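You operate a simulated robot arm through the tools that you are given. There is no shell and no other tool. Be economical: measure what you need, move in short steps, check, and stop when the job is done.

You are at the controls of a simulated robot arm. One attempt, no reset.

JOB
Put things in order on the top of the fitting bench. At the end: the blue connector stands where the brown bottle stood; the green pad is on the silver metal plate; the clear gel cartridge four (marked "4") stands where the green pad stood; the brown bottle stands where the clear gel cartridge four stood; whatever was shut is shut again. Leave all else as you found it, and nothing knocked over.

Only the result counts: the job must be done as asked and must still hold three seconds after the hand-in. Knocking over, shifting, dropping, spilling or breaking anything else fails it.

ROBOT AND FRAMES
A 7-joint arm with a two-finger parallel gripper, fixed in place. Base frame: the origin is at the foot of the arm, x ahead of it, y to its left, z up; the work surface is at about z = 0. Readings come in cm, rad, newtons and seconds.
With the tool pointing down near the work surface it reaches from about 22 to 58 cm from the base axis. Its first joint turns from -1.152 to 1.152 rad. Payload 2.5 kg.
The TCP is the grasp point between the finger pads, 2.3 cm short of the fingertips. In the tool frame z runs along the fingers and y along their closing line. Largest opening 9.4 cm; finger width 3.8, thickness 1; the body of the gripper, 5.4 by 9.6 cm, starts 3.9 cm behind the TCP.
Orientation is that of the tool frame in the base frame, as a unit quaternion [x, y, z, w]. With the fingers straight down and closing along the base's y, the tool's x points along the base's -x, its y along +y and its z along -z.

CONTROLS
- The arm moves only by the tool step_arm. Its argument "increments" is one flat list of numbers, 7 for each row, row after row: the shift along the tool's x, y, z in cm, then the turn, a rotation vector about the tool's x, y, z in rad, then the opening, from 0 (shut) to 1 (fully open). In form: [x, y, z, rx, ry, rz, grip, x, y, z, rx, ry, rz, grip, ...]. A call has 1 to 12 rows; each row is the pose to reach, as a shift and turn from the pose commanded when the call began, along the tool's axes at that moment. Rows are played at 5 a second. More than 5 cm and 0.15 rad between two rows, or a gripper value outside its range, and nothing of the call is played. A pose out of reach is approached as far as the arm can. The call stops where the force on the tool passes 40 N (or 10 N more than at its start, if that is more) or the arm is blocked; 0.2 s more then pass. Each finger travels about 10.8 cm/s and halts on what it meets, pressing with about 30 N; the grip force reading is that of the motor and also rises with nothing between the fingers. The clock runs only during rows and for 0.2 s after the last one: add rows that repeat a pose to give the fingers time. The reply holds the time, the measured pose of the TCP, the force on the tool along the base axes, the opening and the grip force, in the units named above and with some noise.
- Cameras (640 x 400 px; columns grow to the right, rows downward): "scene" is fixed at [10.75, -40.4, 53.73]; the picture's right is [0.88, -0.48, 0.00], its down [-0.26, -0.49, -0.83] and it looks along [0.40, 0.73, -0.56] (base axes); focal length 336 px, centre (320, 200). "wrist" rides on the gripper at [8.6, 1.6, -7.5] in the tool frame; the picture's right is [-0.18, 0.98, 0.00], its down [-0.58, -0.11, -0.81] and it looks along [-0.79, -0.15, 0.59] (tool axes); focal length 243 px, centre (320, 200). There is no depth. A picture from a camera that has moved, and an enlarged one, comes with that camera's place and axes in the base frame and with its lens. The place of the scene camera against the robot may be out by one fixed shift of up to 1.2 cm in any direction.
- capture(camera): a new picture of that camera. It takes no simulated time.
- enlarge(camera, box): a new picture of the part [left, top, right, bottom] of that camera's present view, enlarged. It takes no simulated time.
- close_job(): hands the job in; it is judged then, once.

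Go step by step. Nothing tells you positions but the pictures and the camera data: compare them with the known pose of the tool, close in by small moves and look again before you grip or let go. The budget is 120 turns and 68 pictures, counting those below and the enlarged ones. Unless the task says otherwise, let go and move clear before handing in, and close with one line.

The tools are called after "Call:" as name(argument=value, ...) on one line, values as JSON. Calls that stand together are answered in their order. step_arm: Moves the arm, as the interface text tells. Its arguments: {"type":"object","properties":{"increments":{"type":"array","items":{"type":"number"}}},"required":["increments"]} The other tools are called the same way: capture (camera) takes a picture; enlarge (camera, box) takes an enlarged picture of a part of a camera's view; close_job () hands the job in.

At the start:

```text
time: 0.0
tcp_pos: [27.45, 23.43, 24.45]
tcp_rot: [0.001, 1.0, 0.0, 0.001]
contact_force: [-0.8, -0.9, -0.5]
opening: 9.4
finger_force: 0.0
```

scene: 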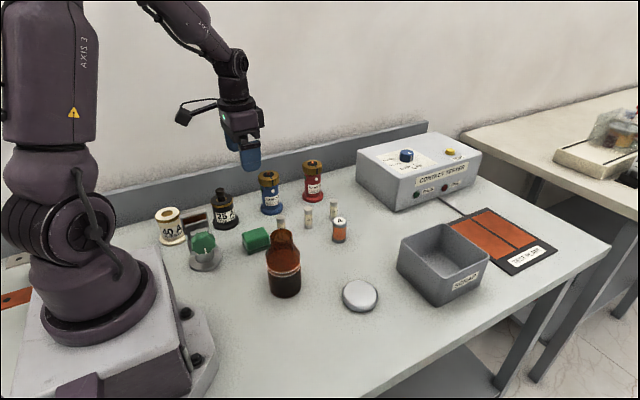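
wrist: 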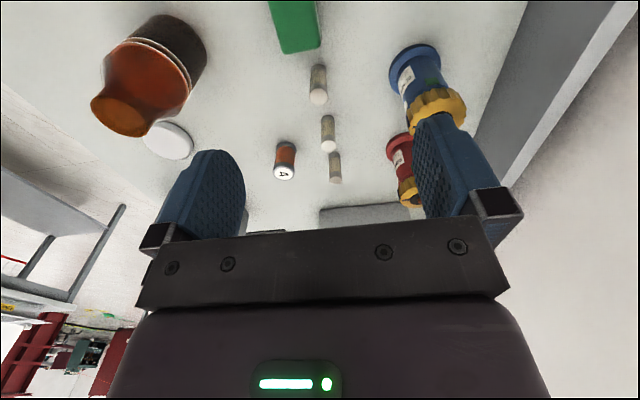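

I see a bench with bottle, cartridges, connectors, pad, and a round silver plate. I'll enlarge the scene to identify the items.

Call:
enlarge(camera="scene", box=[140, 140, 400, 320])

Call:
enlarge(camera="scene", box=[330, 120, 570, 310])

Call:
enlarge(camera="scene", box=[240, 140, 360, 260])

```text
2.22 times, centred on (270, 230) of scene
camera zoom: at [10.75, -40.4, 53.73], right [0.88, -0.48, 0.0], down [-0.26, -0.49, -0.83], along [0.4, 0.73, -0.56], focal length 746 px, centre (431, 133)
```

zoom: 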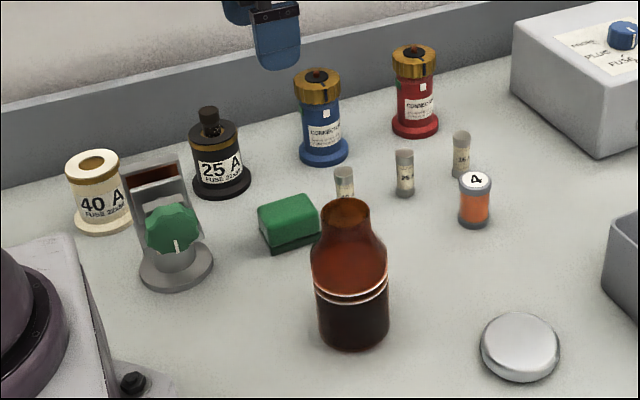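

```text
2.11 times, centred on (450, 215) of scene
camera zoom: at [10.75, -40.4, 53.73], right [0.88, -0.48, 0.0], down [-0.26, -0.49, -0.83], along [0.4, 0.73, -0.56], focal length 706 px, centre (46, 168)
```

zoom: 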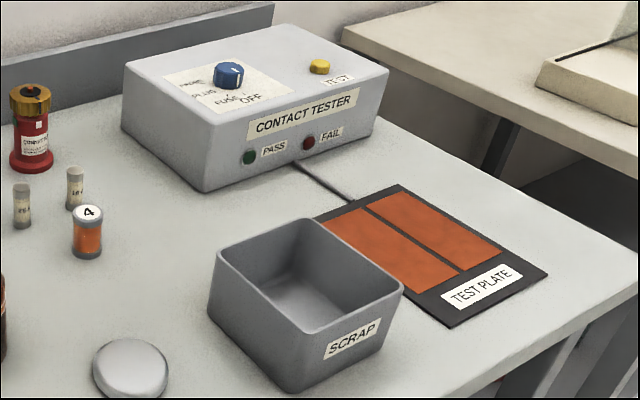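

```text
3.33 times, centred on (300, 200) of scene
camera zoom: at [10.75, -40.4, 53.73], right [0.88, -0.48, 0.0], down [-0.26, -0.49, -0.83], along [0.4, 0.73, -0.56], focal length 1118 px, centre (387, 200)
```

zoom: 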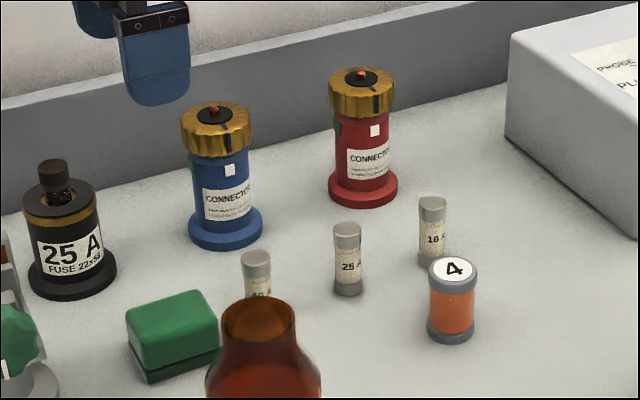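

Round silver plate is about (39.5,-4), pad about (27,21.5), cartridge 4 about (45.4,14), bottle about (27.5,6), blue connector about (36,33). I'll lower above the pad first and look.

Call:
step_arm(increments=[0, -0.5, 4, 0, 0, 0, 1, 0, -1, 8, 0, 0, 0, 1, 0, -1.5, 12, 0, 0, 0, 1, 0, -1.5, 12, 0, 0, 0, 1])

Call:
capture(camera="wrist")

Call:
capture(camera="scene")

```text
time: 1.0
tcp_pos: [27.28, 21.96, 12.16]
tcp_rot: [0.001, 1.0, 0.0, -0.001]
contact_force: [-0.4, 0.1, 0.1]
opening: 9.4
finger_force: 0.0
```

```text
62 pictures are left
camera wrist: at [18.71, 23.6, 19.66], right [0.19, 0.98, 0.0], down [0.58, -0.11, 0.81], along [0.79, -0.15, -0.59], focal length 243 px, centre (320, 200)
```

wrist: 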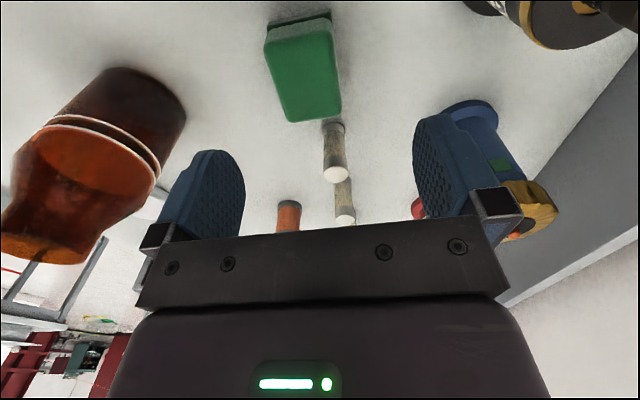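

```text
61 pictures are left
```

scene: 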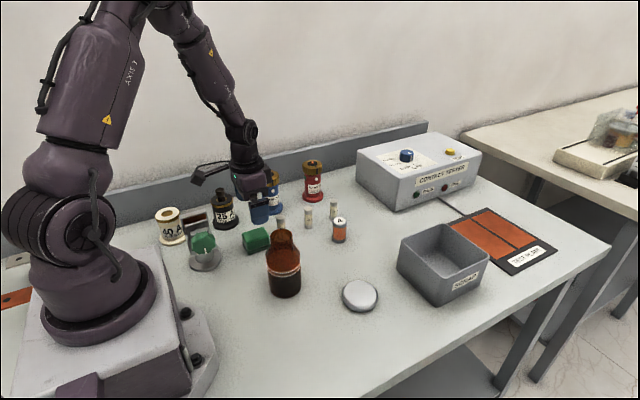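

The pad is about 5.7 × 4.2 cm, aligned with the axes, centred at about (27.4, 21.05). I'll descend with the gripper open and check.

Call:
step_arm(increments=[-0.1, -0.9, 4, 0, 0, 0, 1, -0.1, -0.9, 7, 0, 0, 0, 1, -0.1, -0.9, 9.3, 0, 0, 0, 1, -0.1, -0.9, 9.3, 0, 0, 0, 1])

Call:
capture(camera="wrist")

```text
time: 1.7
tcp_pos: [27.54, 21.15, 4.91]
tcp_rot: [0.001, 1.0, 0.0, -0.001]
contact_force: [0.2, -3.5, 9.4]
opening: 9.41
finger_force: 0.1
stopped in row 3: the force on the tool passed its limit (the readings are from after the stop); the commanded pose is now the measured one
```

```text
60 pictures are left
camera wrist: at [18.96, 22.9, 12.42], right [0.18, 0.98, 0.0], down [0.58, -0.11, 0.81], along [0.79, -0.15, -0.59], focal length 243 px, centre (320, 200)
```

wrist: 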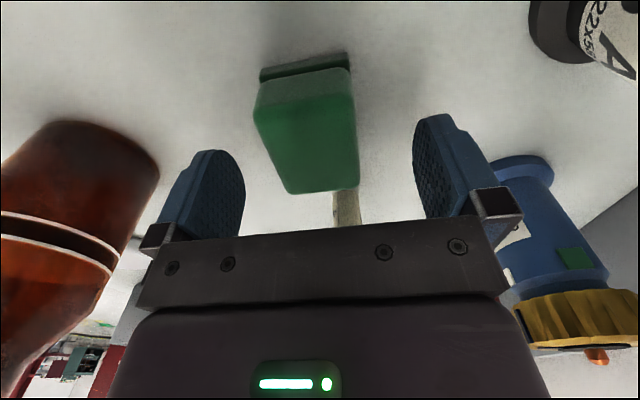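

The arm stopped on a contact at z = 4.9, likely not the pad. I'll look for what was touched.

Call:
enlarge(camera="scene", box=[140, 130, 320, 280])

```text
2.67 times, centred on (230, 205) of scene
camera zoom: at [10.75, -40.41, 53.72], right [0.88, -0.48, 0.0], down [-0.26, -0.49, -0.83], along [0.4, 0.73, -0.56], focal length 895 px, centre (560, 187)
```

zoom: 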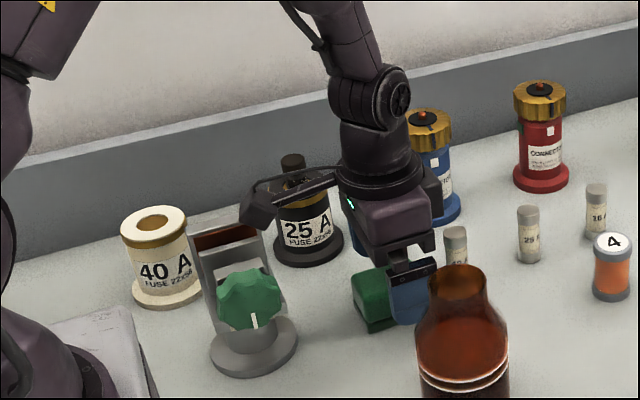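

The wrist camera housing appears to have touched the test holder behind it; nothing has shifted. I'll back up, tilt the tool about its closing axis to lift the camera, and approach again.

Call:
step_arm(increments=[0, 0, -3, 0, 0, 0, 1, 0, 0, -6, 0, 0.12, 0, 1, 0.3, 0, -6, 0, 0.24, 0, 1, 0.6, -0.1, -6, 0, 0.36, 0, 1, 0.6, -0.1, -3, 0, 0.36, 0, 1, 0.6, -0.1, -0.5, 0, 0.36, 0, 1, 0.6, -0.1, -0.5, 0, 0.36, 0, 1])

Call:
capture(camera="wrist")

Call:
enlarge(camera="scene", box=[140, 130, 320, 280])

```text
time: 3.3
tcp_pos: [27.06, 21.13, 5.41]
tcp_rot: [-0.001, 0.984, 0.0, -0.18]
contact_force: [-0.4, -0.1, 0.0]
opening: 9.41
finger_force: 0.1
```

```text
58 pictures are left
camera wrist: at [21.55, 22.82, 15.47], right [0.17, 0.98, -0.06], down [0.83, -0.11, 0.55], along [0.53, -0.15, -0.83], focal length 243 px, centre (320, 200)
```

wrist: 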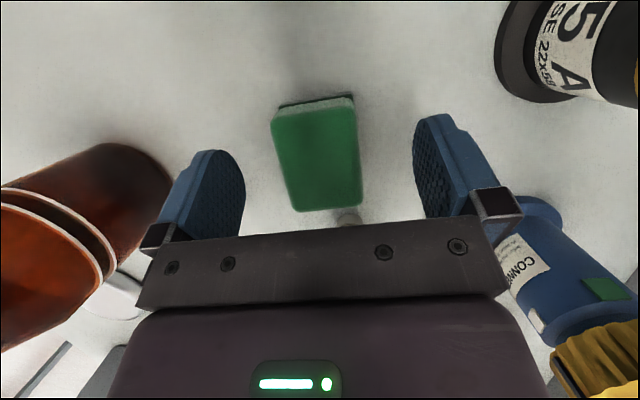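

```text
2.67 times, centred on (230, 205) of scene
camera zoom: at [10.75, -40.4, 53.73], right [0.88, -0.48, 0.0], down [-0.26, -0.49, -0.83], along [0.4, 0.73, -0.56], focal length 895 px, centre (560, 187)
```

zoom: 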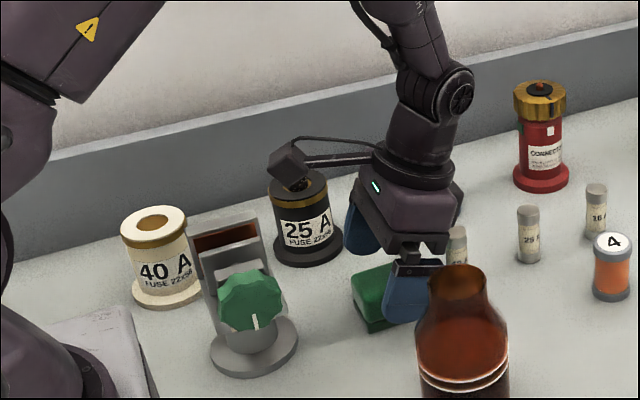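

I want to be sure the holder behind wasn't altered, so I'm repeating the first enlarged view exactly.

Call:
enlarge(camera="scene", box=[140, 140, 400, 320])

```text
2.22 times, centred on (270, 230) of scene
camera zoom: at [10.75, -40.4, 53.73], right [0.88, -0.48, 0.0], down [-0.26, -0.49, -0.83], along [0.4, 0.73, -0.56], focal length 746 px, centre (431, 133)
```

zoom: 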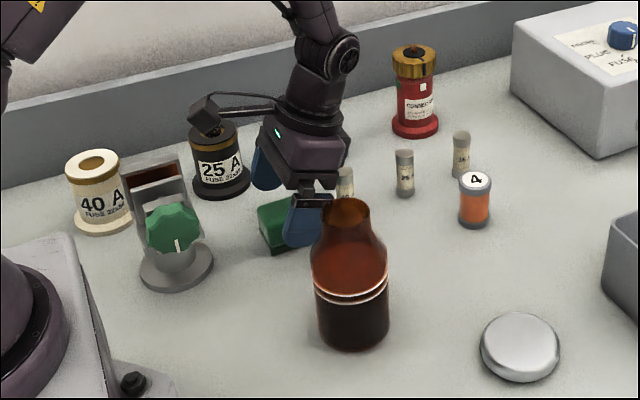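

Holder and fuses are exactly as before. The pad is centred between the fingers, so I'll go down the rest of the way.

Call:
step_arm(increments=[-0.34, 0, 1.05, 0, 0, 0, 1, -0.68, 0, 2.09, 0, 0, 0, 1, -0.68, 0, 2.09, 0, 0, 0, 1])

Call:
capture(camera="wrist")

```text
time: 4.1
tcp_pos: [27.13, 21.06, 3.31]
tcp_rot: [-0.001, 0.984, 0.0, -0.18]
contact_force: [0.0, -0.1, -0.7]
opening: 9.38
finger_force: 0.2
```

```text
55 pictures are left
camera wrist: at [21.57, 22.72, 13.32], right [0.17, 0.98, -0.06], down [0.83, -0.11, 0.55], along [0.53, -0.15, -0.83], focal length 243 px, centre (320, 200)
```

wrist: 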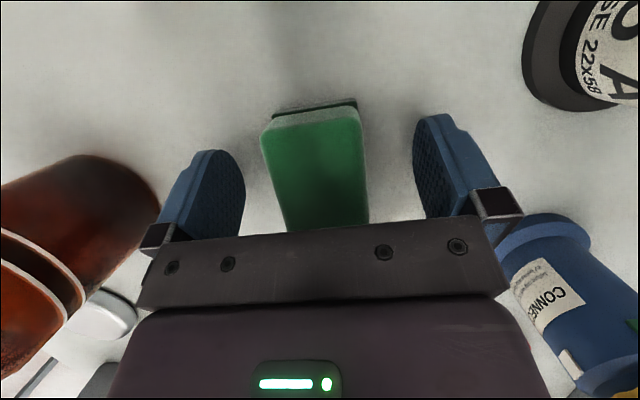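

Gripping the pad.

Call:
step_arm(increments=[0, 0, 0, 0, 0, 0, 0.3, 0, 0, 0, 0, 0, 0, 0, 0, 0, 0, 0, 0, 0, 0, 0, 0, 0, 0, 0, 0, 0])

```text
time: 5.1
tcp_pos: [27.0, 20.96, 3.28]
tcp_rot: [0.001, 0.984, 0.001, -0.18]
contact_force: [0.3, 0.3, -0.3]
opening: 4.35
finger_force: 29.9
```

Gripped (4.35 cm). Lifting and heading to the plate area for a look.

Call:
step_arm(increments=[1.05, 0, -2.81, 0, 0, 0, 0, 2.46, 0, -6.55, 0, 0, 0, 0, 4.2, 0, -11.2, 0, 0, 0, 0, 5.6, 0, -15, 0, 0, 0, 0, 5.6, 0, -15, 0, 0, 0, 0])

Call:
capture(camera="wrist")

Call:
capture(camera="scene")

```text
time: 6.3
tcp_pos: [26.84, 21.04, 19.23]
tcp_rot: [0.001, 0.984, 0.0, -0.18]
contact_force: [0.6, 0.2, -0.5]
opening: 4.35
finger_force: 30.1
```

```text
54 pictures are left
camera wrist: at [21.35, 22.8, 29.38], right [0.17, 0.98, -0.06], down [0.83, -0.11, 0.55], along [0.53, -0.15, -0.83], focal length 243 px, centre (320, 200)
```

wrist: 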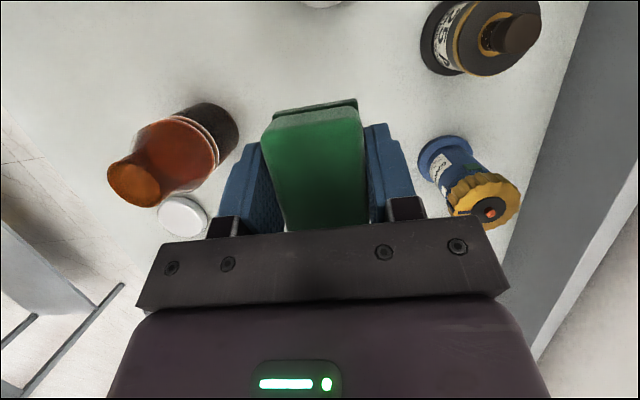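

```text
53 pictures are left
```

scene: 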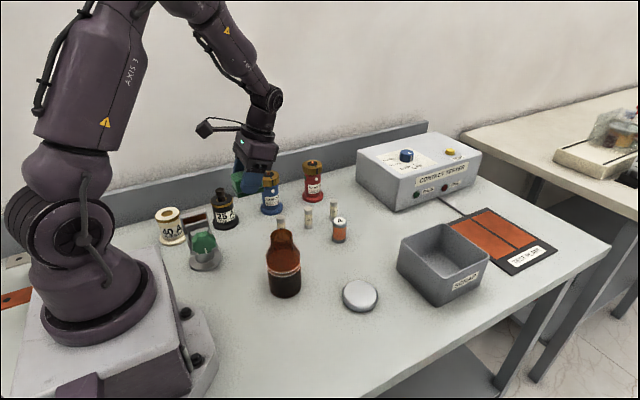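

Plate appears at about (39.3,-3.3). Moving the pad over it at height.

Call:
step_arm(increments=[-1.95, -4.07, -0.73, 0, 0, 0, 0, -3.9, -8.13, -1.47, 0, 0, 0, 0, -5.85, -12.2, -2.2, 0, 0, 0, 0, -7.8, -16.27, -2.93, 0, 0, 0, 0, -9.75, -20.33, -3.67, 0, 0, 0, 0, -11.7, -24.4, -4.4, 0, 0, 0, 0, -11.7, -24.4, -4.4, 0, 0, 0, 0])

Call:
capture(camera="wrist")

Call:
capture(camera="scene")

```text
time: 7.9
tcp_pos: [39.59, -3.33, 19.12]
tcp_rot: [-0.001, 0.984, 0.0, -0.18]
contact_force: [0.3, 0.5, -0.9]
opening: 4.34
finger_force: 29.9
```

```text
52 pictures are left
camera wrist: at [34.12, -1.66, 29.28], right [0.17, 0.98, -0.06], down [0.83, -0.11, 0.55], along [0.53, -0.15, -0.83], focal length 243 px, centre (320, 200)
```

wrist: 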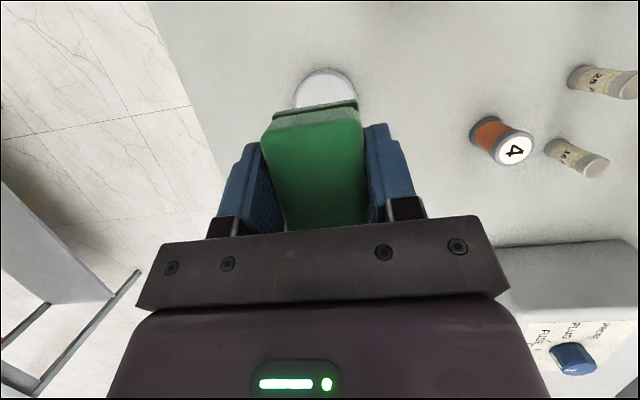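

```text
51 pictures are left
```

scene: 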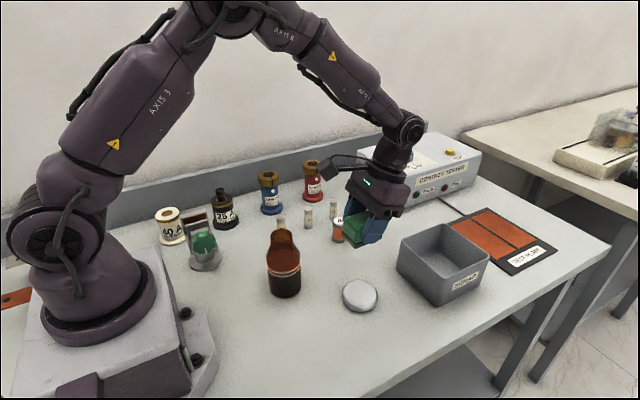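

The plate lies right under the tool. Lowering to about 2 cm above it to check.

Call:
step_arm(increments=[-1.5, -0.1, 4, 0, 0, 0, 0, -3, -0.1, 8, 0, 0, 0, 0, -4.2, -0.1, 11.2, 0, 0, 0, 0, -4.2, -0.1, 11.2, 0, 0, 0, 0])

Call:
enlarge(camera="scene", box=[280, 200, 440, 330])

Call:
capture(camera="wrist")

```text
time: 8.9
tcp_pos: [39.28, -3.32, 7.37]
tcp_rot: [0.0, 0.984, 0.0, -0.179]
contact_force: [-0.3, -0.6, 0.1]
opening: 4.31
finger_force: 30.4
```

```text
3.08 times, centred on (360, 265) of scene
camera zoom: at [10.75, -40.4, 53.73], right [0.88, -0.48, 0.0], down [-0.26, -0.49, -0.83], along [0.4, 0.73, -0.56], focal length 1032 px, centre (197, 0)
```

zoom: 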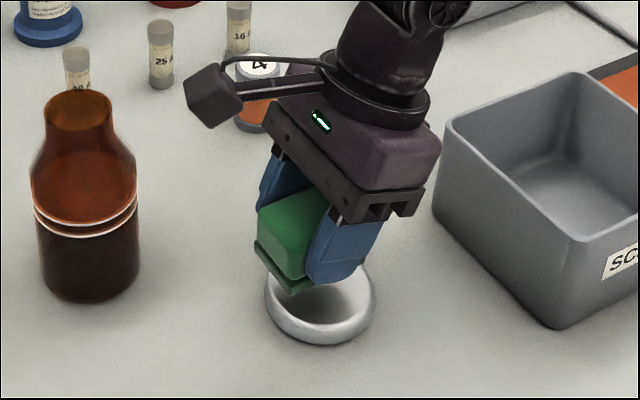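

```text
49 pictures are left
camera wrist: at [33.85, -1.61, 17.43], right [0.17, 0.98, -0.06], down [0.83, -0.11, 0.55], along [0.53, -0.15, -0.83], focal length 243 px, centre (320, 200)
```

wrist: 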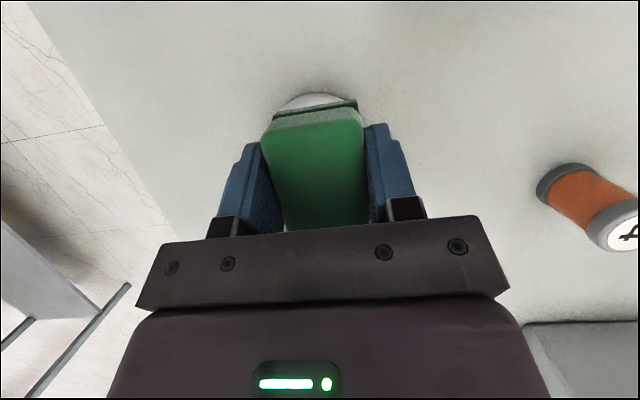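

Alignment good; nudging 0.3 cm forward and lowering close to contact.

Call:
step_arm(increments=[-0.63, -0.1, 0.84, 0, 0, 0, 0, -0.88, -0.1, 1.5, 0, 0, 0, 0, -1.05, -0.1, 1.96, 0, 0, 0, 0, -1.05, -0.1, 1.96, 0, 0, 0, 0])

Call:
enlarge(camera="scene", box=[320, 240, 400, 320])

```text
time: 9.9
tcp_pos: [39.66, -3.47, 4.96]
tcp_rot: [0.0, 0.984, 0.0, -0.18]
contact_force: [0.3, -0.3, 0.1]
opening: 4.33
finger_force: 30.3
```

```text
5.00 times, centred on (360, 280) of scene
camera zoom: at [10.75, -40.4, 53.73], right [0.88, -0.48, 0.0], down [-0.26, -0.49, -0.83], along [0.4, 0.73, -0.56], focal length 1677 px, centre (120, -200)
```

zoom: 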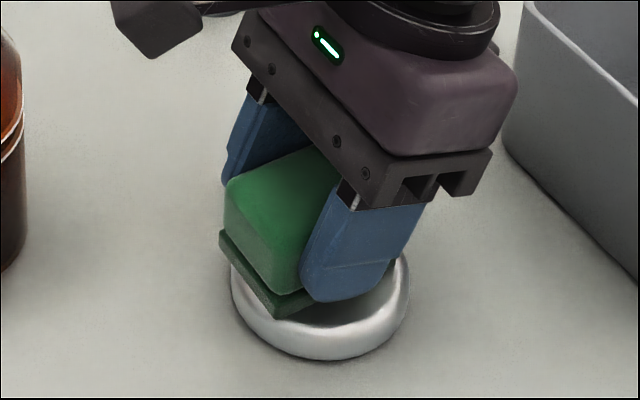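

Still just above the dish-like plate. Lowering in small steps until contact.

Call:
step_arm(increments=[-0.07, 0, 0.19, 0, 0, 0, 0, -0.14, 0, 0.37, 0, 0, 0, 0, -0.21, 0, 0.56, 0, 0, 0, 0, -0.21, 0, 0.56, 0, 0, 0, 0])

```text
time: 10.5
tcp_pos: [39.68, -3.41, 5.02]
tcp_rot: [0.0, 0.983, 0.0, -0.182]
contact_force: [-2.4, -0.7, 8.5]
opening: 4.34
finger_force: 30.5
stopped in row 2: the force on the tool passed its limit (the readings are from after the stop); the commanded pose is now the measured one
```

Contact at about z = 4.95, as expected for a 1.6 cm plate. Checking visually before releasing.

Call:
enlarge(camera="scene", box=[320, 240, 400, 320])

Call:
capture(camera="wrist")

```text
5.00 times, centred on (360, 280) of scene
camera zoom: at [10.75, -40.4, 53.73], right [0.88, -0.48, 0.0], down [-0.26, -0.49, -0.83], along [0.4, 0.73, -0.56], focal length 1677 px, centre (120, -200)
```

zoom: 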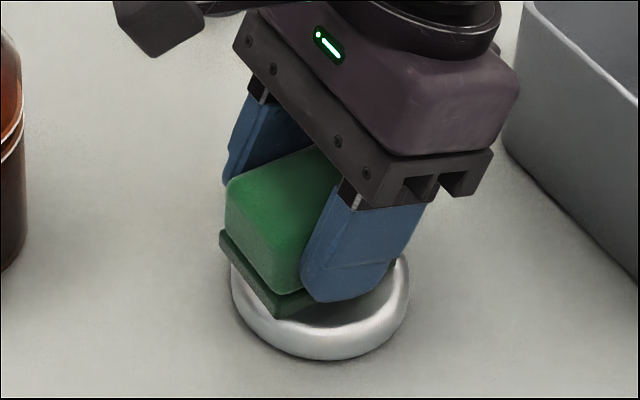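

```text
46 pictures are left
camera wrist: at [34.24, -1.72, 15.14], right [0.17, 0.98, -0.07], down [0.83, -0.11, 0.55], along [0.53, -0.15, -0.84], focal length 243 px, centre (320, 200)
```

wrist: 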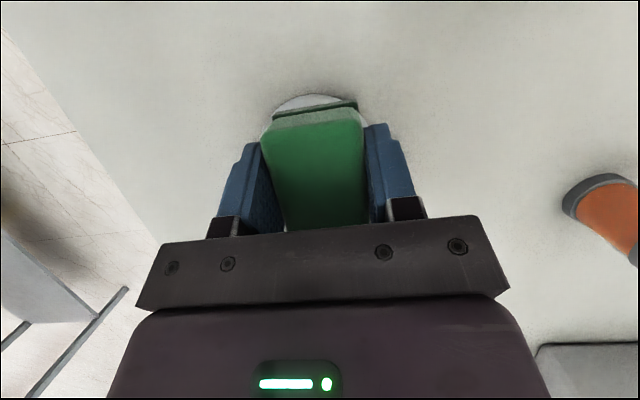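

Pad sits on the plate. Releasing and rising.

Call:
step_arm(increments=[0, 0, 0, 0, 0, 0, 0.55, 0, 0, 0, 0, 0, 0, 0.75, 0, 0, 0, 0, 0, 0, 0.75, 0.7, 0, -1.9, 0, 0, 0, 0.75, 1.8, 0, -4.7, 0, 0, 0, 0.75, 3.5, 0, -9.4, 0, 0, 0, 0.75, 3.5, 0, -9.4, 0, 0, 0, 0.75])

Call:
enlarge(camera="scene", box=[320, 240, 400, 320])

Call:
capture(camera="wrist")

```text
time: 12.1
tcp_pos: [39.69, -3.5, 15.21]
tcp_rot: [0.0, 0.983, 0.0, -0.182]
contact_force: [-0.2, 0.3, 0.9]
opening: 7.02
finger_force: 0.0
```

```text
5.00 times, centred on (360, 280) of scene
camera zoom: at [10.75, -40.4, 53.73], right [0.88, -0.48, 0.0], down [-0.26, -0.49, -0.83], along [0.4, 0.73, -0.56], focal length 1677 px, centre (120, -200)
```

zoom: 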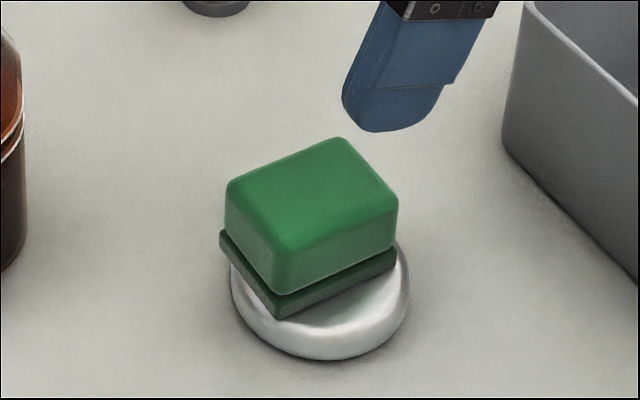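

```text
44 pictures are left
camera wrist: at [34.36, -1.74, 25.26], right [0.17, 0.98, -0.07], down [0.83, -0.11, 0.54], along [0.53, -0.15, -0.84], focal length 243 px, centre (320, 200)
```

wrist: 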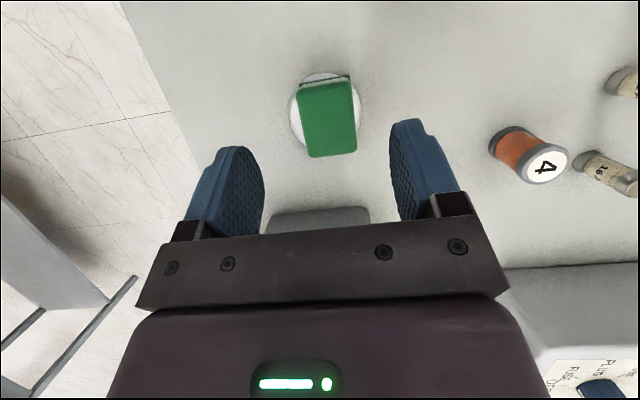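

The green pad is on the plate. Next cartridge 4, at about (45.6,14.0); moving above it.

Call:
step_arm(increments=[-1.49, 4.37, -0.24, 0, 0, 0, 0.75, -2.97, 8.75, -0.48, 0, 0, 0, 0.75, -4.46, 13.1, -0.72, 0, 0, 0, 0.75, -5.94, 17.5, -0.96, 0, 0, 0, 0.75, -5.94, 17.5, -0.96, 0, 0, 0, 0.75])

Call:
capture(camera="wrist")

```text
time: 13.3
tcp_pos: [45.87, 14.4, 13.77]
tcp_rot: [-0.001, 0.983, 0.0, -0.181]
contact_force: [0.3, -1.2, 0.0]
opening: 7.03
finger_force: 0.1
```

```text
43 pictures are left
camera wrist: at [40.44, 16.11, 23.92], right [0.17, 0.98, -0.07], down [0.83, -0.11, 0.55], along [0.53, -0.15, -0.84], focal length 243 px, centre (320, 200)
```

wrist: 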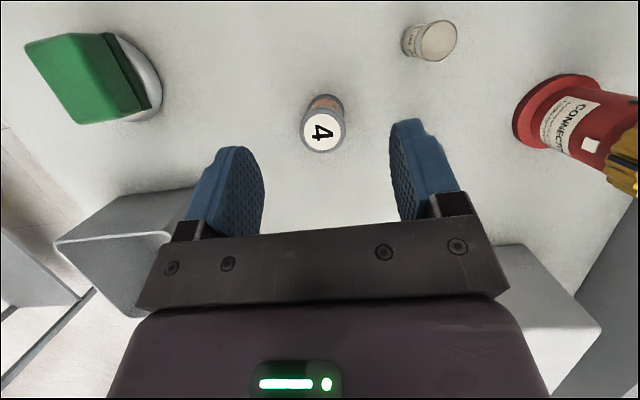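

Cartridge centre is about (46.0,14.1). Descending around it.

Call:
step_arm(increments=[-1.5, -0.27, 3.8, 0, 0, 0, 0.75, -2.6, -0.27, 6.6, 0, 0, 0, 0.75, -3.6, -0.27, 9.19, 0, 0, 0, 0.75, -3.6, -0.27, 9.19, 0, 0, 0, 0.75])

Call:
capture(camera="wrist")

Call:
enlarge(camera="scene", box=[280, 160, 400, 260])

```text
time: 14.3
tcp_pos: [45.68, 13.91, 3.95]
tcp_rot: [0.0, 0.983, 0.0, -0.182]
contact_force: [-1.0, -0.7, 0.1]
opening: 7.06
finger_force: 0.1
```

```text
42 pictures are left
camera wrist: at [40.17, 15.66, 14.04], right [0.17, 0.98, -0.07], down [0.83, -0.11, 0.55], along [0.53, -0.15, -0.84], focal length 243 px, centre (320, 200)
```

wrist: 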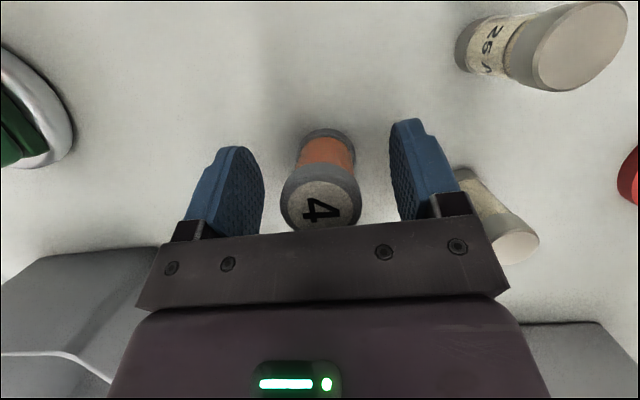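

```text
4.00 times, centred on (340, 210) of scene
camera zoom: at [10.75, -40.4, 53.73], right [0.88, -0.48, 0.0], down [-0.26, -0.49, -0.83], along [0.4, 0.73, -0.56], focal length 1342 px, centre (240, 160)
```

zoom: 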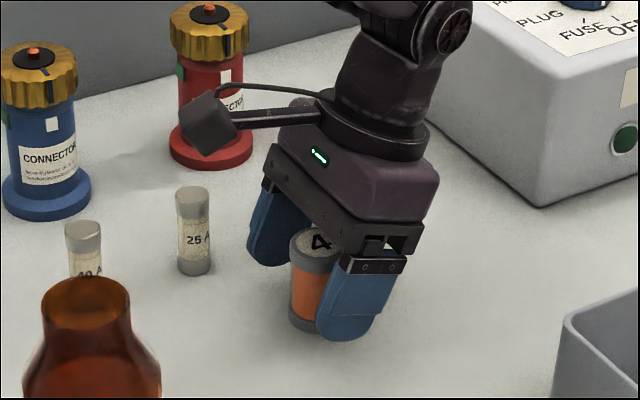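

The cartridge is between the fingers; small recentring and then grip.

Call:
step_arm(increments=[-0.15, 0.25, -0.05, 0, 0, 0, 0.75, -0.15, 0.25, -0.05, 0, 0, 0, 0.5, -0.15, 0.25, -0.05, 0, 0, 0, 0.2, -0.15, 0.25, -0.05, 0, 0, 0, 0.1, -0.15, 0.25, -0.05, 0, 0, 0, 0.1])

Call:
capture(camera="wrist")

```text
time: 15.5
tcp_pos: [45.81, 14.23, 4.02]
tcp_rot: [0.0, 0.983, -0.001, -0.182]
contact_force: [-0.5, -0.2, 1.3]
opening: 3.49
finger_force: 30.2
```

```text
40 pictures are left
camera wrist: at [40.36, 15.91, 14.02], right [0.17, 0.98, -0.07], down [0.83, -0.11, 0.55], along [0.53, -0.15, -0.84], focal length 243 px, centre (320, 200)
```

wrist: 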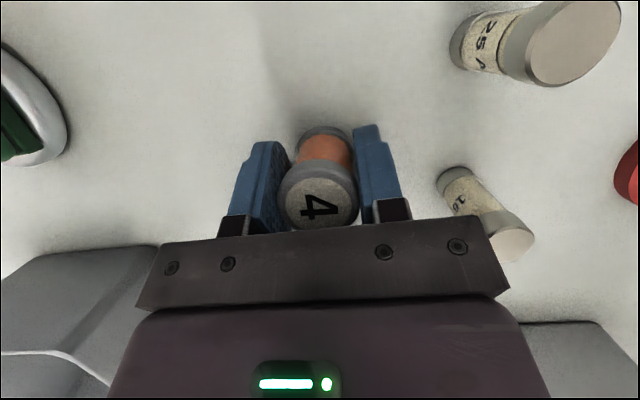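

Gripped. Lifting and carrying to the pad's old spot (27.3,21.0).

Call:
step_arm(increments=[0.7, 0, -1.87, 0, 0, 0, 0.1, 2.1, 0, -5.6, 0, 0, 0, 0.1, 3.5, 0, -9.36, 0, 0, 0, 0.1, 7.0, 1.36, -8.05, 0, 0, 0, 0.1, 10.5, 2.72, -6.74, 0, 0, 0, 0.1, 14, 4.08, -5.42, 0, 0, 0, 0.1, 17.5, 5.44, -4.1, 0, 0, 0, 0.1, 20.98, 6.8, -2.8, 0, 0, 0, 0.1, 20.98, 6.8, -2.8, 0, 0, 0, 0.1])

Call:
capture(camera="scene")

Call:
capture(camera="wrist")

```text
time: 17.5
tcp_pos: [27.11, 20.73, 13.83]
tcp_rot: [0.0, 0.983, 0.0, -0.181]
contact_force: [0.4, -0.6, -0.3]
opening: 3.47
finger_force: 30.1
```

```text
39 pictures are left
```

scene: 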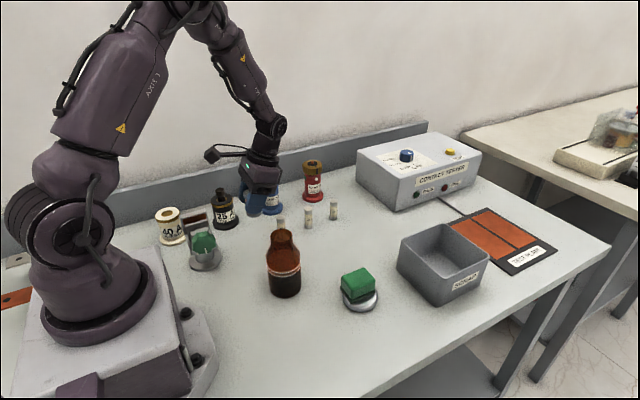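

```text
38 pictures are left
camera wrist: at [21.75, 22.57, 24.01], right [0.17, 0.98, -0.07], down [0.83, -0.11, 0.55], along [0.53, -0.15, -0.84], focal length 243 px, centre (320, 200)
```

wrist: 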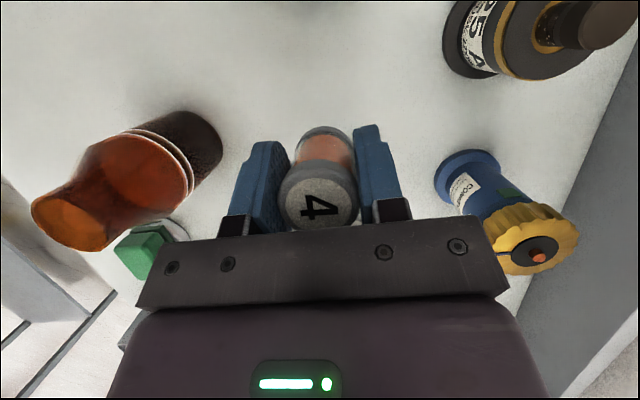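

Cartridge hangs straight over the pad's old spot. Lowering to just above the table.

Call:
step_arm(increments=[-1.0, 0.15, 3.5, 0, 0, 0, 0.1, -2.1, 0.15, 6.5, 0, 0, 0, 0.1, -2.9, 0.15, 8.5, 0, 0, 0, 0.1, -3.21, 0.15, 9.24, 0, 0, 0, 0.1, -3.21, 0.15, 9.24, 0, 0, 0, 0.1])

Call:
enlarge(camera="scene", box=[140, 140, 400, 320])

Call:
capture(camera="wrist")

```text
time: 18.7
tcp_pos: [26.94, 20.94, 4.28]
tcp_rot: [0.0, 0.983, 0.0, -0.181]
contact_force: [-0.1, 0.3, -0.4]
opening: 3.5
finger_force: 30.3
```

```text
2.22 times, centred on (270, 230) of scene
camera zoom: at [10.75, -40.4, 53.73], right [0.88, -0.48, 0.0], down [-0.26, -0.49, -0.83], along [0.4, 0.73, -0.56], focal length 746 px, centre (431, 133)
```

zoom: 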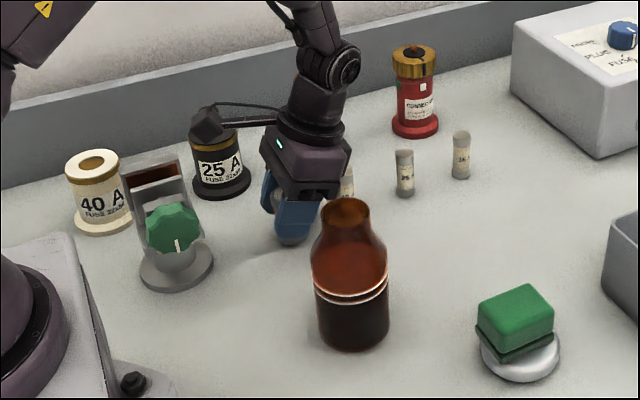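

```text
36 pictures are left
camera wrist: at [21.57, 22.74, 14.31], right [0.17, 0.98, -0.07], down [0.83, -0.11, 0.55], along [0.53, -0.15, -0.84], focal length 243 px, centre (320, 200)
```

wrist: 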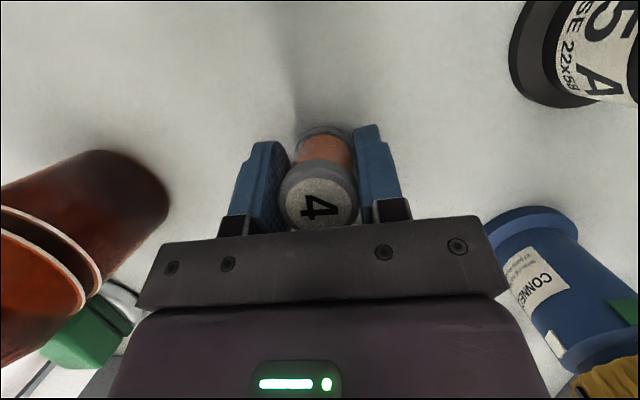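

Position matches. Small correction, touch down and release.

Call:
step_arm(increments=[-0.03, 0.12, 0.09, 0, 0, 0, 0.1, -0.06, 0.12, 0.17, 0, 0, 0, 0.1, -0.06, 0.12, 0.17, 0, 0, 0, 0.1])

```text
time: 19.5
tcp_pos: [27.1, 21.16, 4.07]
tcp_rot: [0.0, 0.983, 0.0, -0.181]
contact_force: [0.0, -0.1, -0.4]
opening: 3.5
finger_force: 29.6
```

Call:
step_arm(increments=[-0.02, 0, 0.05, 0, 0, 0, 0.1, -0.04, 0, 0.1, 0, 0, 0, 0.1, -0.04, 0, 0.1, 0, 0, 0, 0.1])

```text
time: 20.3
tcp_pos: [27.02, 21.05, 4.02]
tcp_rot: [0.0, 0.983, 0.0, -0.182]
contact_force: [0.3, -0.4, -0.8]
opening: 3.47
finger_force: 30.4
```

No load yet but within a millimetre; releasing and rising straight up.

Call:
step_arm(increments=[-0.02, 0, 0.05, 0, 0, 0, 0.4, -0.02, 0, 0.05, 0, 0, 0, 0.6, -0.02, 0, 0.05, 0, 0, 0, 0.7, 0.7, 0, -1.9, 0, 0, 0, 0.7, 2.1, 0, -5.6, 0, 0, 0, 0.7, 3.8, 0, -10.2, 0, 0, 0, 0.7, 5.4, 0, -14.4, 0, 0, 0, 0.7, 5.4, 0, -14.4, 0, 0, 0, 0.7])

Call:
enlarge(camera="scene", box=[140, 140, 400, 320])

Call:
capture(camera="wrist")

```text
time: 22.1
tcp_pos: [27.11, 20.85, 19.23]
tcp_rot: [0.0, 0.983, 0.0, -0.182]
contact_force: [0.5, 0.3, 1.4]
opening: 6.61
finger_force: 0.0
```

```text
2.22 times, centred on (270, 230) of scene
camera zoom: at [10.75, -40.4, 53.73], right [0.88, -0.48, 0.0], down [-0.26, -0.49, -0.83], along [0.4, 0.73, -0.56], focal length 746 px, centre (431, 133)
```

zoom: 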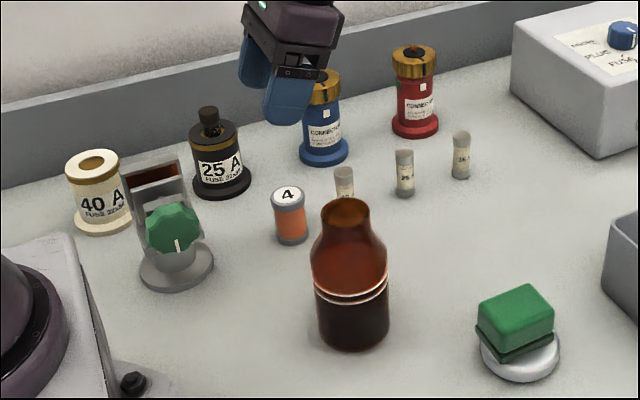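

```text
34 pictures are left
camera wrist: at [21.75, 22.6, 29.36], right [0.17, 0.98, -0.07], down [0.83, -0.11, 0.55], along [0.53, -0.15, -0.84], focal length 243 px, centre (320, 200)
```

wrist: 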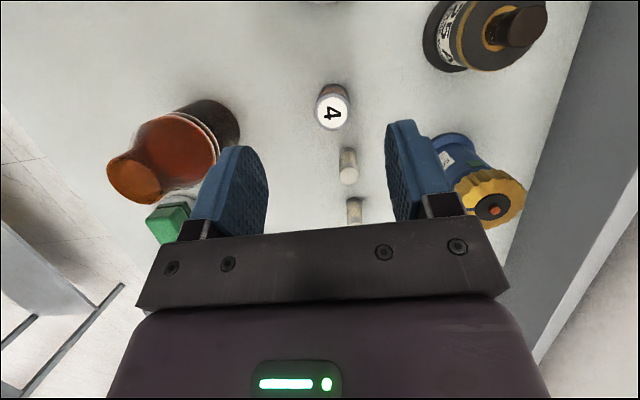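

Cartridge stands upright at the pad's old spot, all else unchanged. Now the bottle: I'll untilt and look from above it.

Call:
step_arm(increments=[0.11, -3.75, -0.67, 0, -0.12, 0, 1, 0.22, -7.5, -1.33, 0, -0.24, 0, 1, 0.33, -11.25, -2, 0, -0.36, 0, 1, 0.33, -15, -2, 0, -0.36, 0, 1, 0.33, -15, -2, 0, -0.36, 0, 1])

Call:
capture(camera="wrist")

Call:
enlarge(camera="scene", box=[220, 180, 350, 310])

```text
time: 23.3
tcp_pos: [27.39, 6.11, 21.34]
tcp_rot: [0.0, 1.0, 0.0, -0.003]
contact_force: [-0.8, 0.8, 0.1]
opening: 9.39
finger_force: 0.1
```

```text
33 pictures are left
camera wrist: at [18.71, 7.8, 28.85], right [0.18, 0.98, 0.0], down [0.58, -0.11, 0.8], along [0.79, -0.15, -0.59], focal length 243 px, centre (320, 200)
```

wrist: 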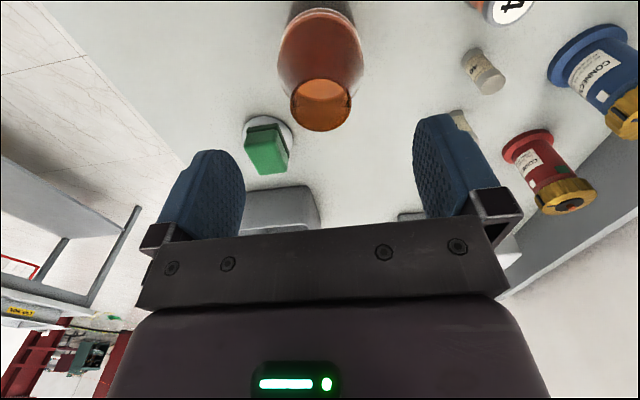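

```text
3.08 times, centred on (285, 245) of scene
camera zoom: at [10.75, -40.41, 53.73], right [0.88, -0.48, 0.0], down [-0.26, -0.49, -0.83], along [0.4, 0.73, -0.56], focal length 1032 px, centre (428, 62)
```

zoom: 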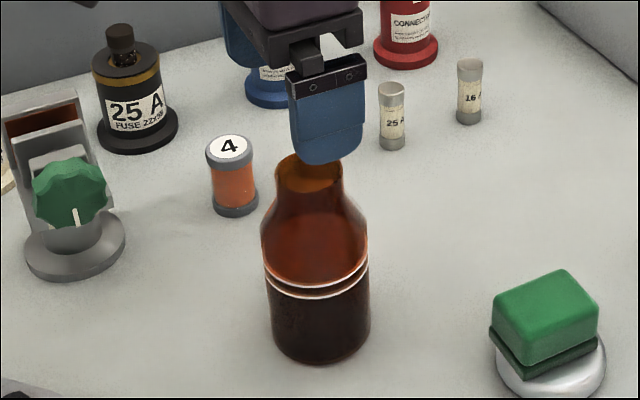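

Bottle neck is about 4 cm wide at (27.7,6.15), rim at z≈14.3. Lowering so the pads straddle the neck.

Call:
step_arm(increments=[-0.3, 0, 4, 0, -0.006, 0, 1, -0.3, 0, 6, 0, -0.006, 0, 1, -0.3, 0, 7.7, 0, -0.006, 0, 1, -0.3, 0, 7.7, 0, -0.006, 0, 1])

Call:
capture(camera="wrist")

Call:
enlarge(camera="scene", box=[220, 180, 350, 310])

```text
time: 24.3
tcp_pos: [27.59, 6.2, 13.53]
tcp_rot: [0.0, 1.0, 0.0, 0.001]
contact_force: [0.3, 0.0, 0.8]
opening: 9.4
finger_force: 0.1
```

```text
31 pictures are left
camera wrist: at [18.96, 8.05, 21.0], right [0.18, 0.98, 0.0], down [0.58, -0.11, 0.81], along [0.79, -0.15, -0.59], focal length 243 px, centre (320, 200)
```

wrist: 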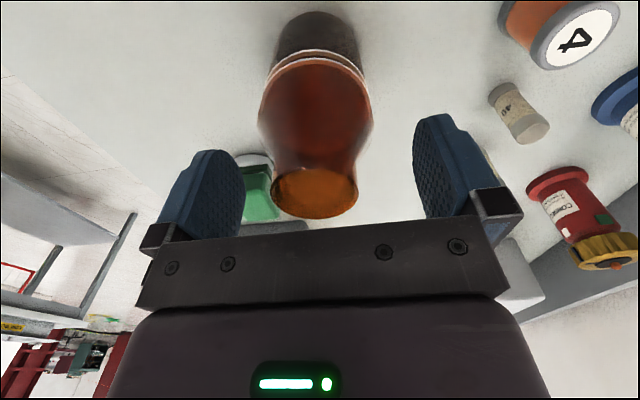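

```text
3.08 times, centred on (285, 245) of scene
camera zoom: at [10.75, -40.4, 53.73], right [0.88, -0.48, 0.0], down [-0.26, -0.49, -0.83], along [0.4, 0.73, -0.56], focal length 1032 px, centre (428, 62)
```

zoom: 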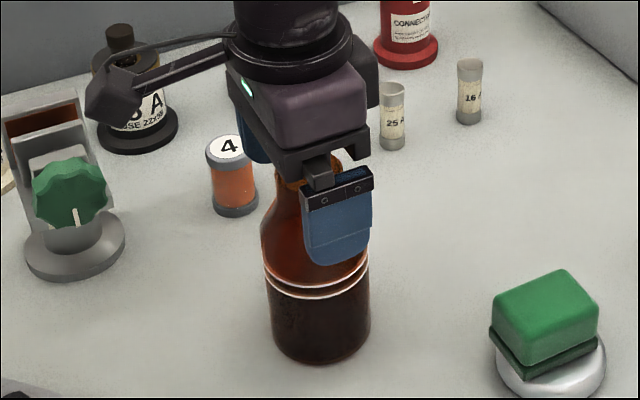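

Neck is centred between the fingers. Closing.

Call:
step_arm(increments=[0, 0, 0, 0, 0, 0, 0.6, 0, 0, 0, 0, 0, 0, 0.3, 0, 0, 0, 0, 0, 0, 0.2, 0, 0, 0, 0, 0, 0, 0.2])

Call:
capture(camera="wrist")

```text
time: 25.3
tcp_pos: [27.59, 6.29, 13.58]
tcp_rot: [0.0, 1.0, 0.0, -0.001]
contact_force: [0.4, 0.0, 0.9]
opening: 3.65
finger_force: 29.6
```

```text
29 pictures are left
camera wrist: at [18.96, 8.06, 21.03], right [0.18, 0.98, 0.0], down [0.58, -0.11, 0.81], along [0.79, -0.15, -0.59], focal length 243 px, centre (320, 200)
```

wrist: 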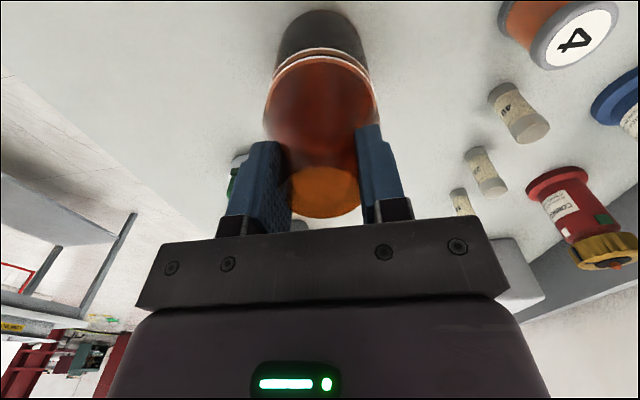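

Gripped; the bottle slid about 0.3 cm in +y, so its original spot is about (27.65,5.9). Lifting gently.

Call:
step_arm(increments=[0, 0, -0.4, 0, 0, 0, 0.1, 0, 0, -1.2, 0, 0, 0, 0.1, 0, 0, -3, 0, 0, 0, 0.1, 0, 0, -3, 0, 0, 0, 0.1])

Call:
enlarge(camera="scene", box=[220, 160, 370, 310])

```text
time: 26.3
tcp_pos: [27.8, 6.18, 16.58]
tcp_rot: [0.001, 1.0, 0.0, 0.0]
contact_force: [-0.5, -0.1, -2.2]
opening: 3.61
finger_force: 30.3
```

```text
2.67 times, centred on (295, 235) of scene
camera zoom: at [10.75, -40.4, 53.73], right [0.88, -0.48, 0.0], down [-0.26, -0.49, -0.83], along [0.4, 0.73, -0.56], focal length 895 px, centre (387, 107)
```

zoom: 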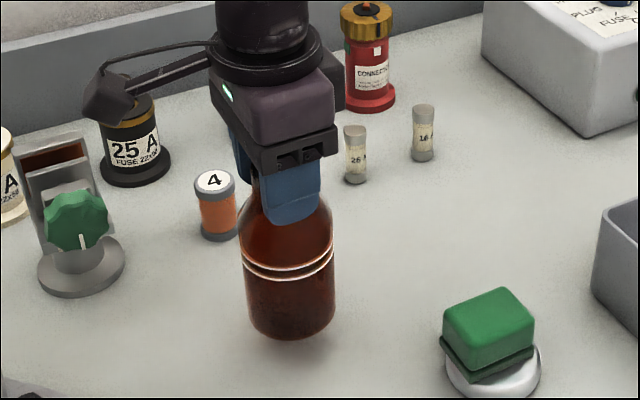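

Bottle is up cleanly. Raising a bit more and carrying to the cartridge's old spot (46.0,14.1).

Call:
step_arm(increments=[0, 0, -2, 0, 0, 0, 0.1, 0, 0, -4, 0, 0, 0, 0.1, -3.0, 1.3, -4, 0, 0, 0, 0.1, -6.1, 2.6, -4, 0, 0, 0, 0.1, -9.2, 3.95, -4, 0, 0, 0, 0.1, -12.3, 5.3, -4, 0, 0, 0, 0.1, -15.4, 6.6, -4, 0, 0, 0, 0.1, -17.5, 7.5, -4, 0, 0, 0, 0.1, -18.35, 7.9, -4, 0, 0, 0, 0.1, -18.35, 7.9, -4, 0, 0, 0, 0.1])

Call:
capture(camera="wrist")

Call:
capture(camera="scene")

```text
time: 28.5
tcp_pos: [46.25, 13.97, 20.57]
tcp_rot: [0.0, 1.0, 0.0, 0.001]
contact_force: [0.0, 0.2, -2.4]
opening: 3.64
finger_force: 29.7
```

```text
27 pictures are left
camera wrist: at [37.55, 15.68, 28.05], right [0.18, 0.98, 0.0], down [0.58, -0.11, 0.81], along [0.79, -0.15, -0.59], focal length 243 px, centre (320, 200)
```

wrist: 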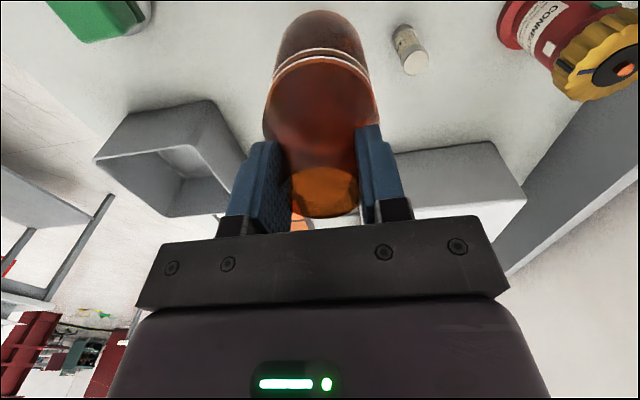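

```text
26 pictures are left
```

scene: 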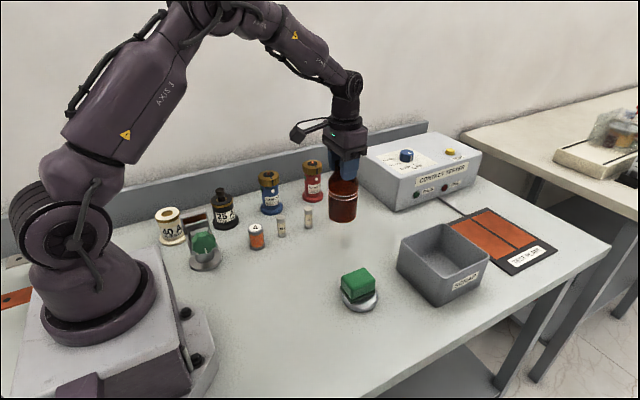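

Positioned over the spot. Lowering to just above the table.

Call:
step_arm(increments=[0, 0.05, 3, 0, 0, 0, 0.1, 0, 0.05, 5.5, 0, 0, 0, 0.1, 0, 0.05, 6.5, 0, 0, 0, 0.1, 0, 0.05, 6.8, 0, 0, 0, 0.1, 0, 0.05, 6.8, 0, 0, 0, 0.1])

Call:
enlarge(camera="scene", box=[140, 140, 400, 320])

```text
time: 29.7
tcp_pos: [46.25, 13.92, 13.8]
tcp_rot: [0.0, 1.0, 0.001, 0.0]
contact_force: [-0.4, 0.6, -1.6]
opening: 3.61
finger_force: 29.7
```

```text
2.22 times, centred on (270, 230) of scene
camera zoom: at [10.75, -40.4, 53.73], right [0.88, -0.48, 0.0], down [-0.26, -0.49, -0.83], along [0.4, 0.73, -0.56], focal length 746 px, centre (431, 133)
```

zoom: 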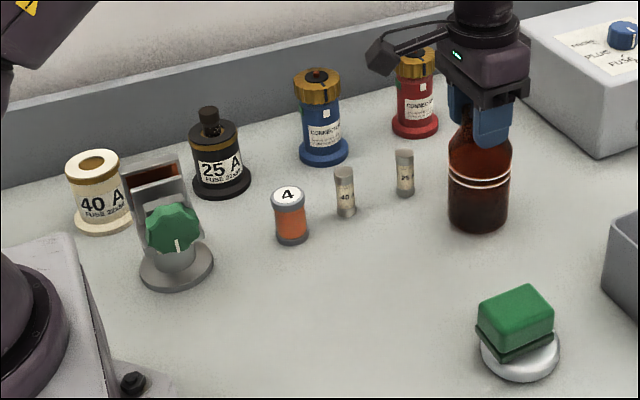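

Very close; trimming x by -0.25 cm and touching down.

Call:
step_arm(increments=[0.25, 0, 0.1, 0, 0, 0, 0.1, 0.25, 0, 0.2, 0, 0, 0, 0.1, 0.25, 0, 0.27, 0, 0, 0, 0.1, 0.25, 0, 0.27, 0, 0, 0, 0.1])

```text
time: 30.7
tcp_pos: [45.88, 14.14, 13.68]
tcp_rot: [0.001, 1.0, 0.0, 0.0]
contact_force: [0.7, 0.2, -1.6]
opening: 3.62
finger_force: 30.5
```

Call:
step_arm(increments=[0, 0, 0.06, 0, 0, 0, 0.1, 0, 0, 0.12, 0, 0, 0, 0.1, 0, 0, 0.12, 0, 0, 0, 0.1])

```text
time: 31.5
tcp_pos: [45.91, 14.11, 13.5]
tcp_rot: [-0.001, 1.0, 0.0, 0.001]
contact_force: [-2.4, -1.8, 7.6]
opening: 3.64
finger_force: 29.9
```

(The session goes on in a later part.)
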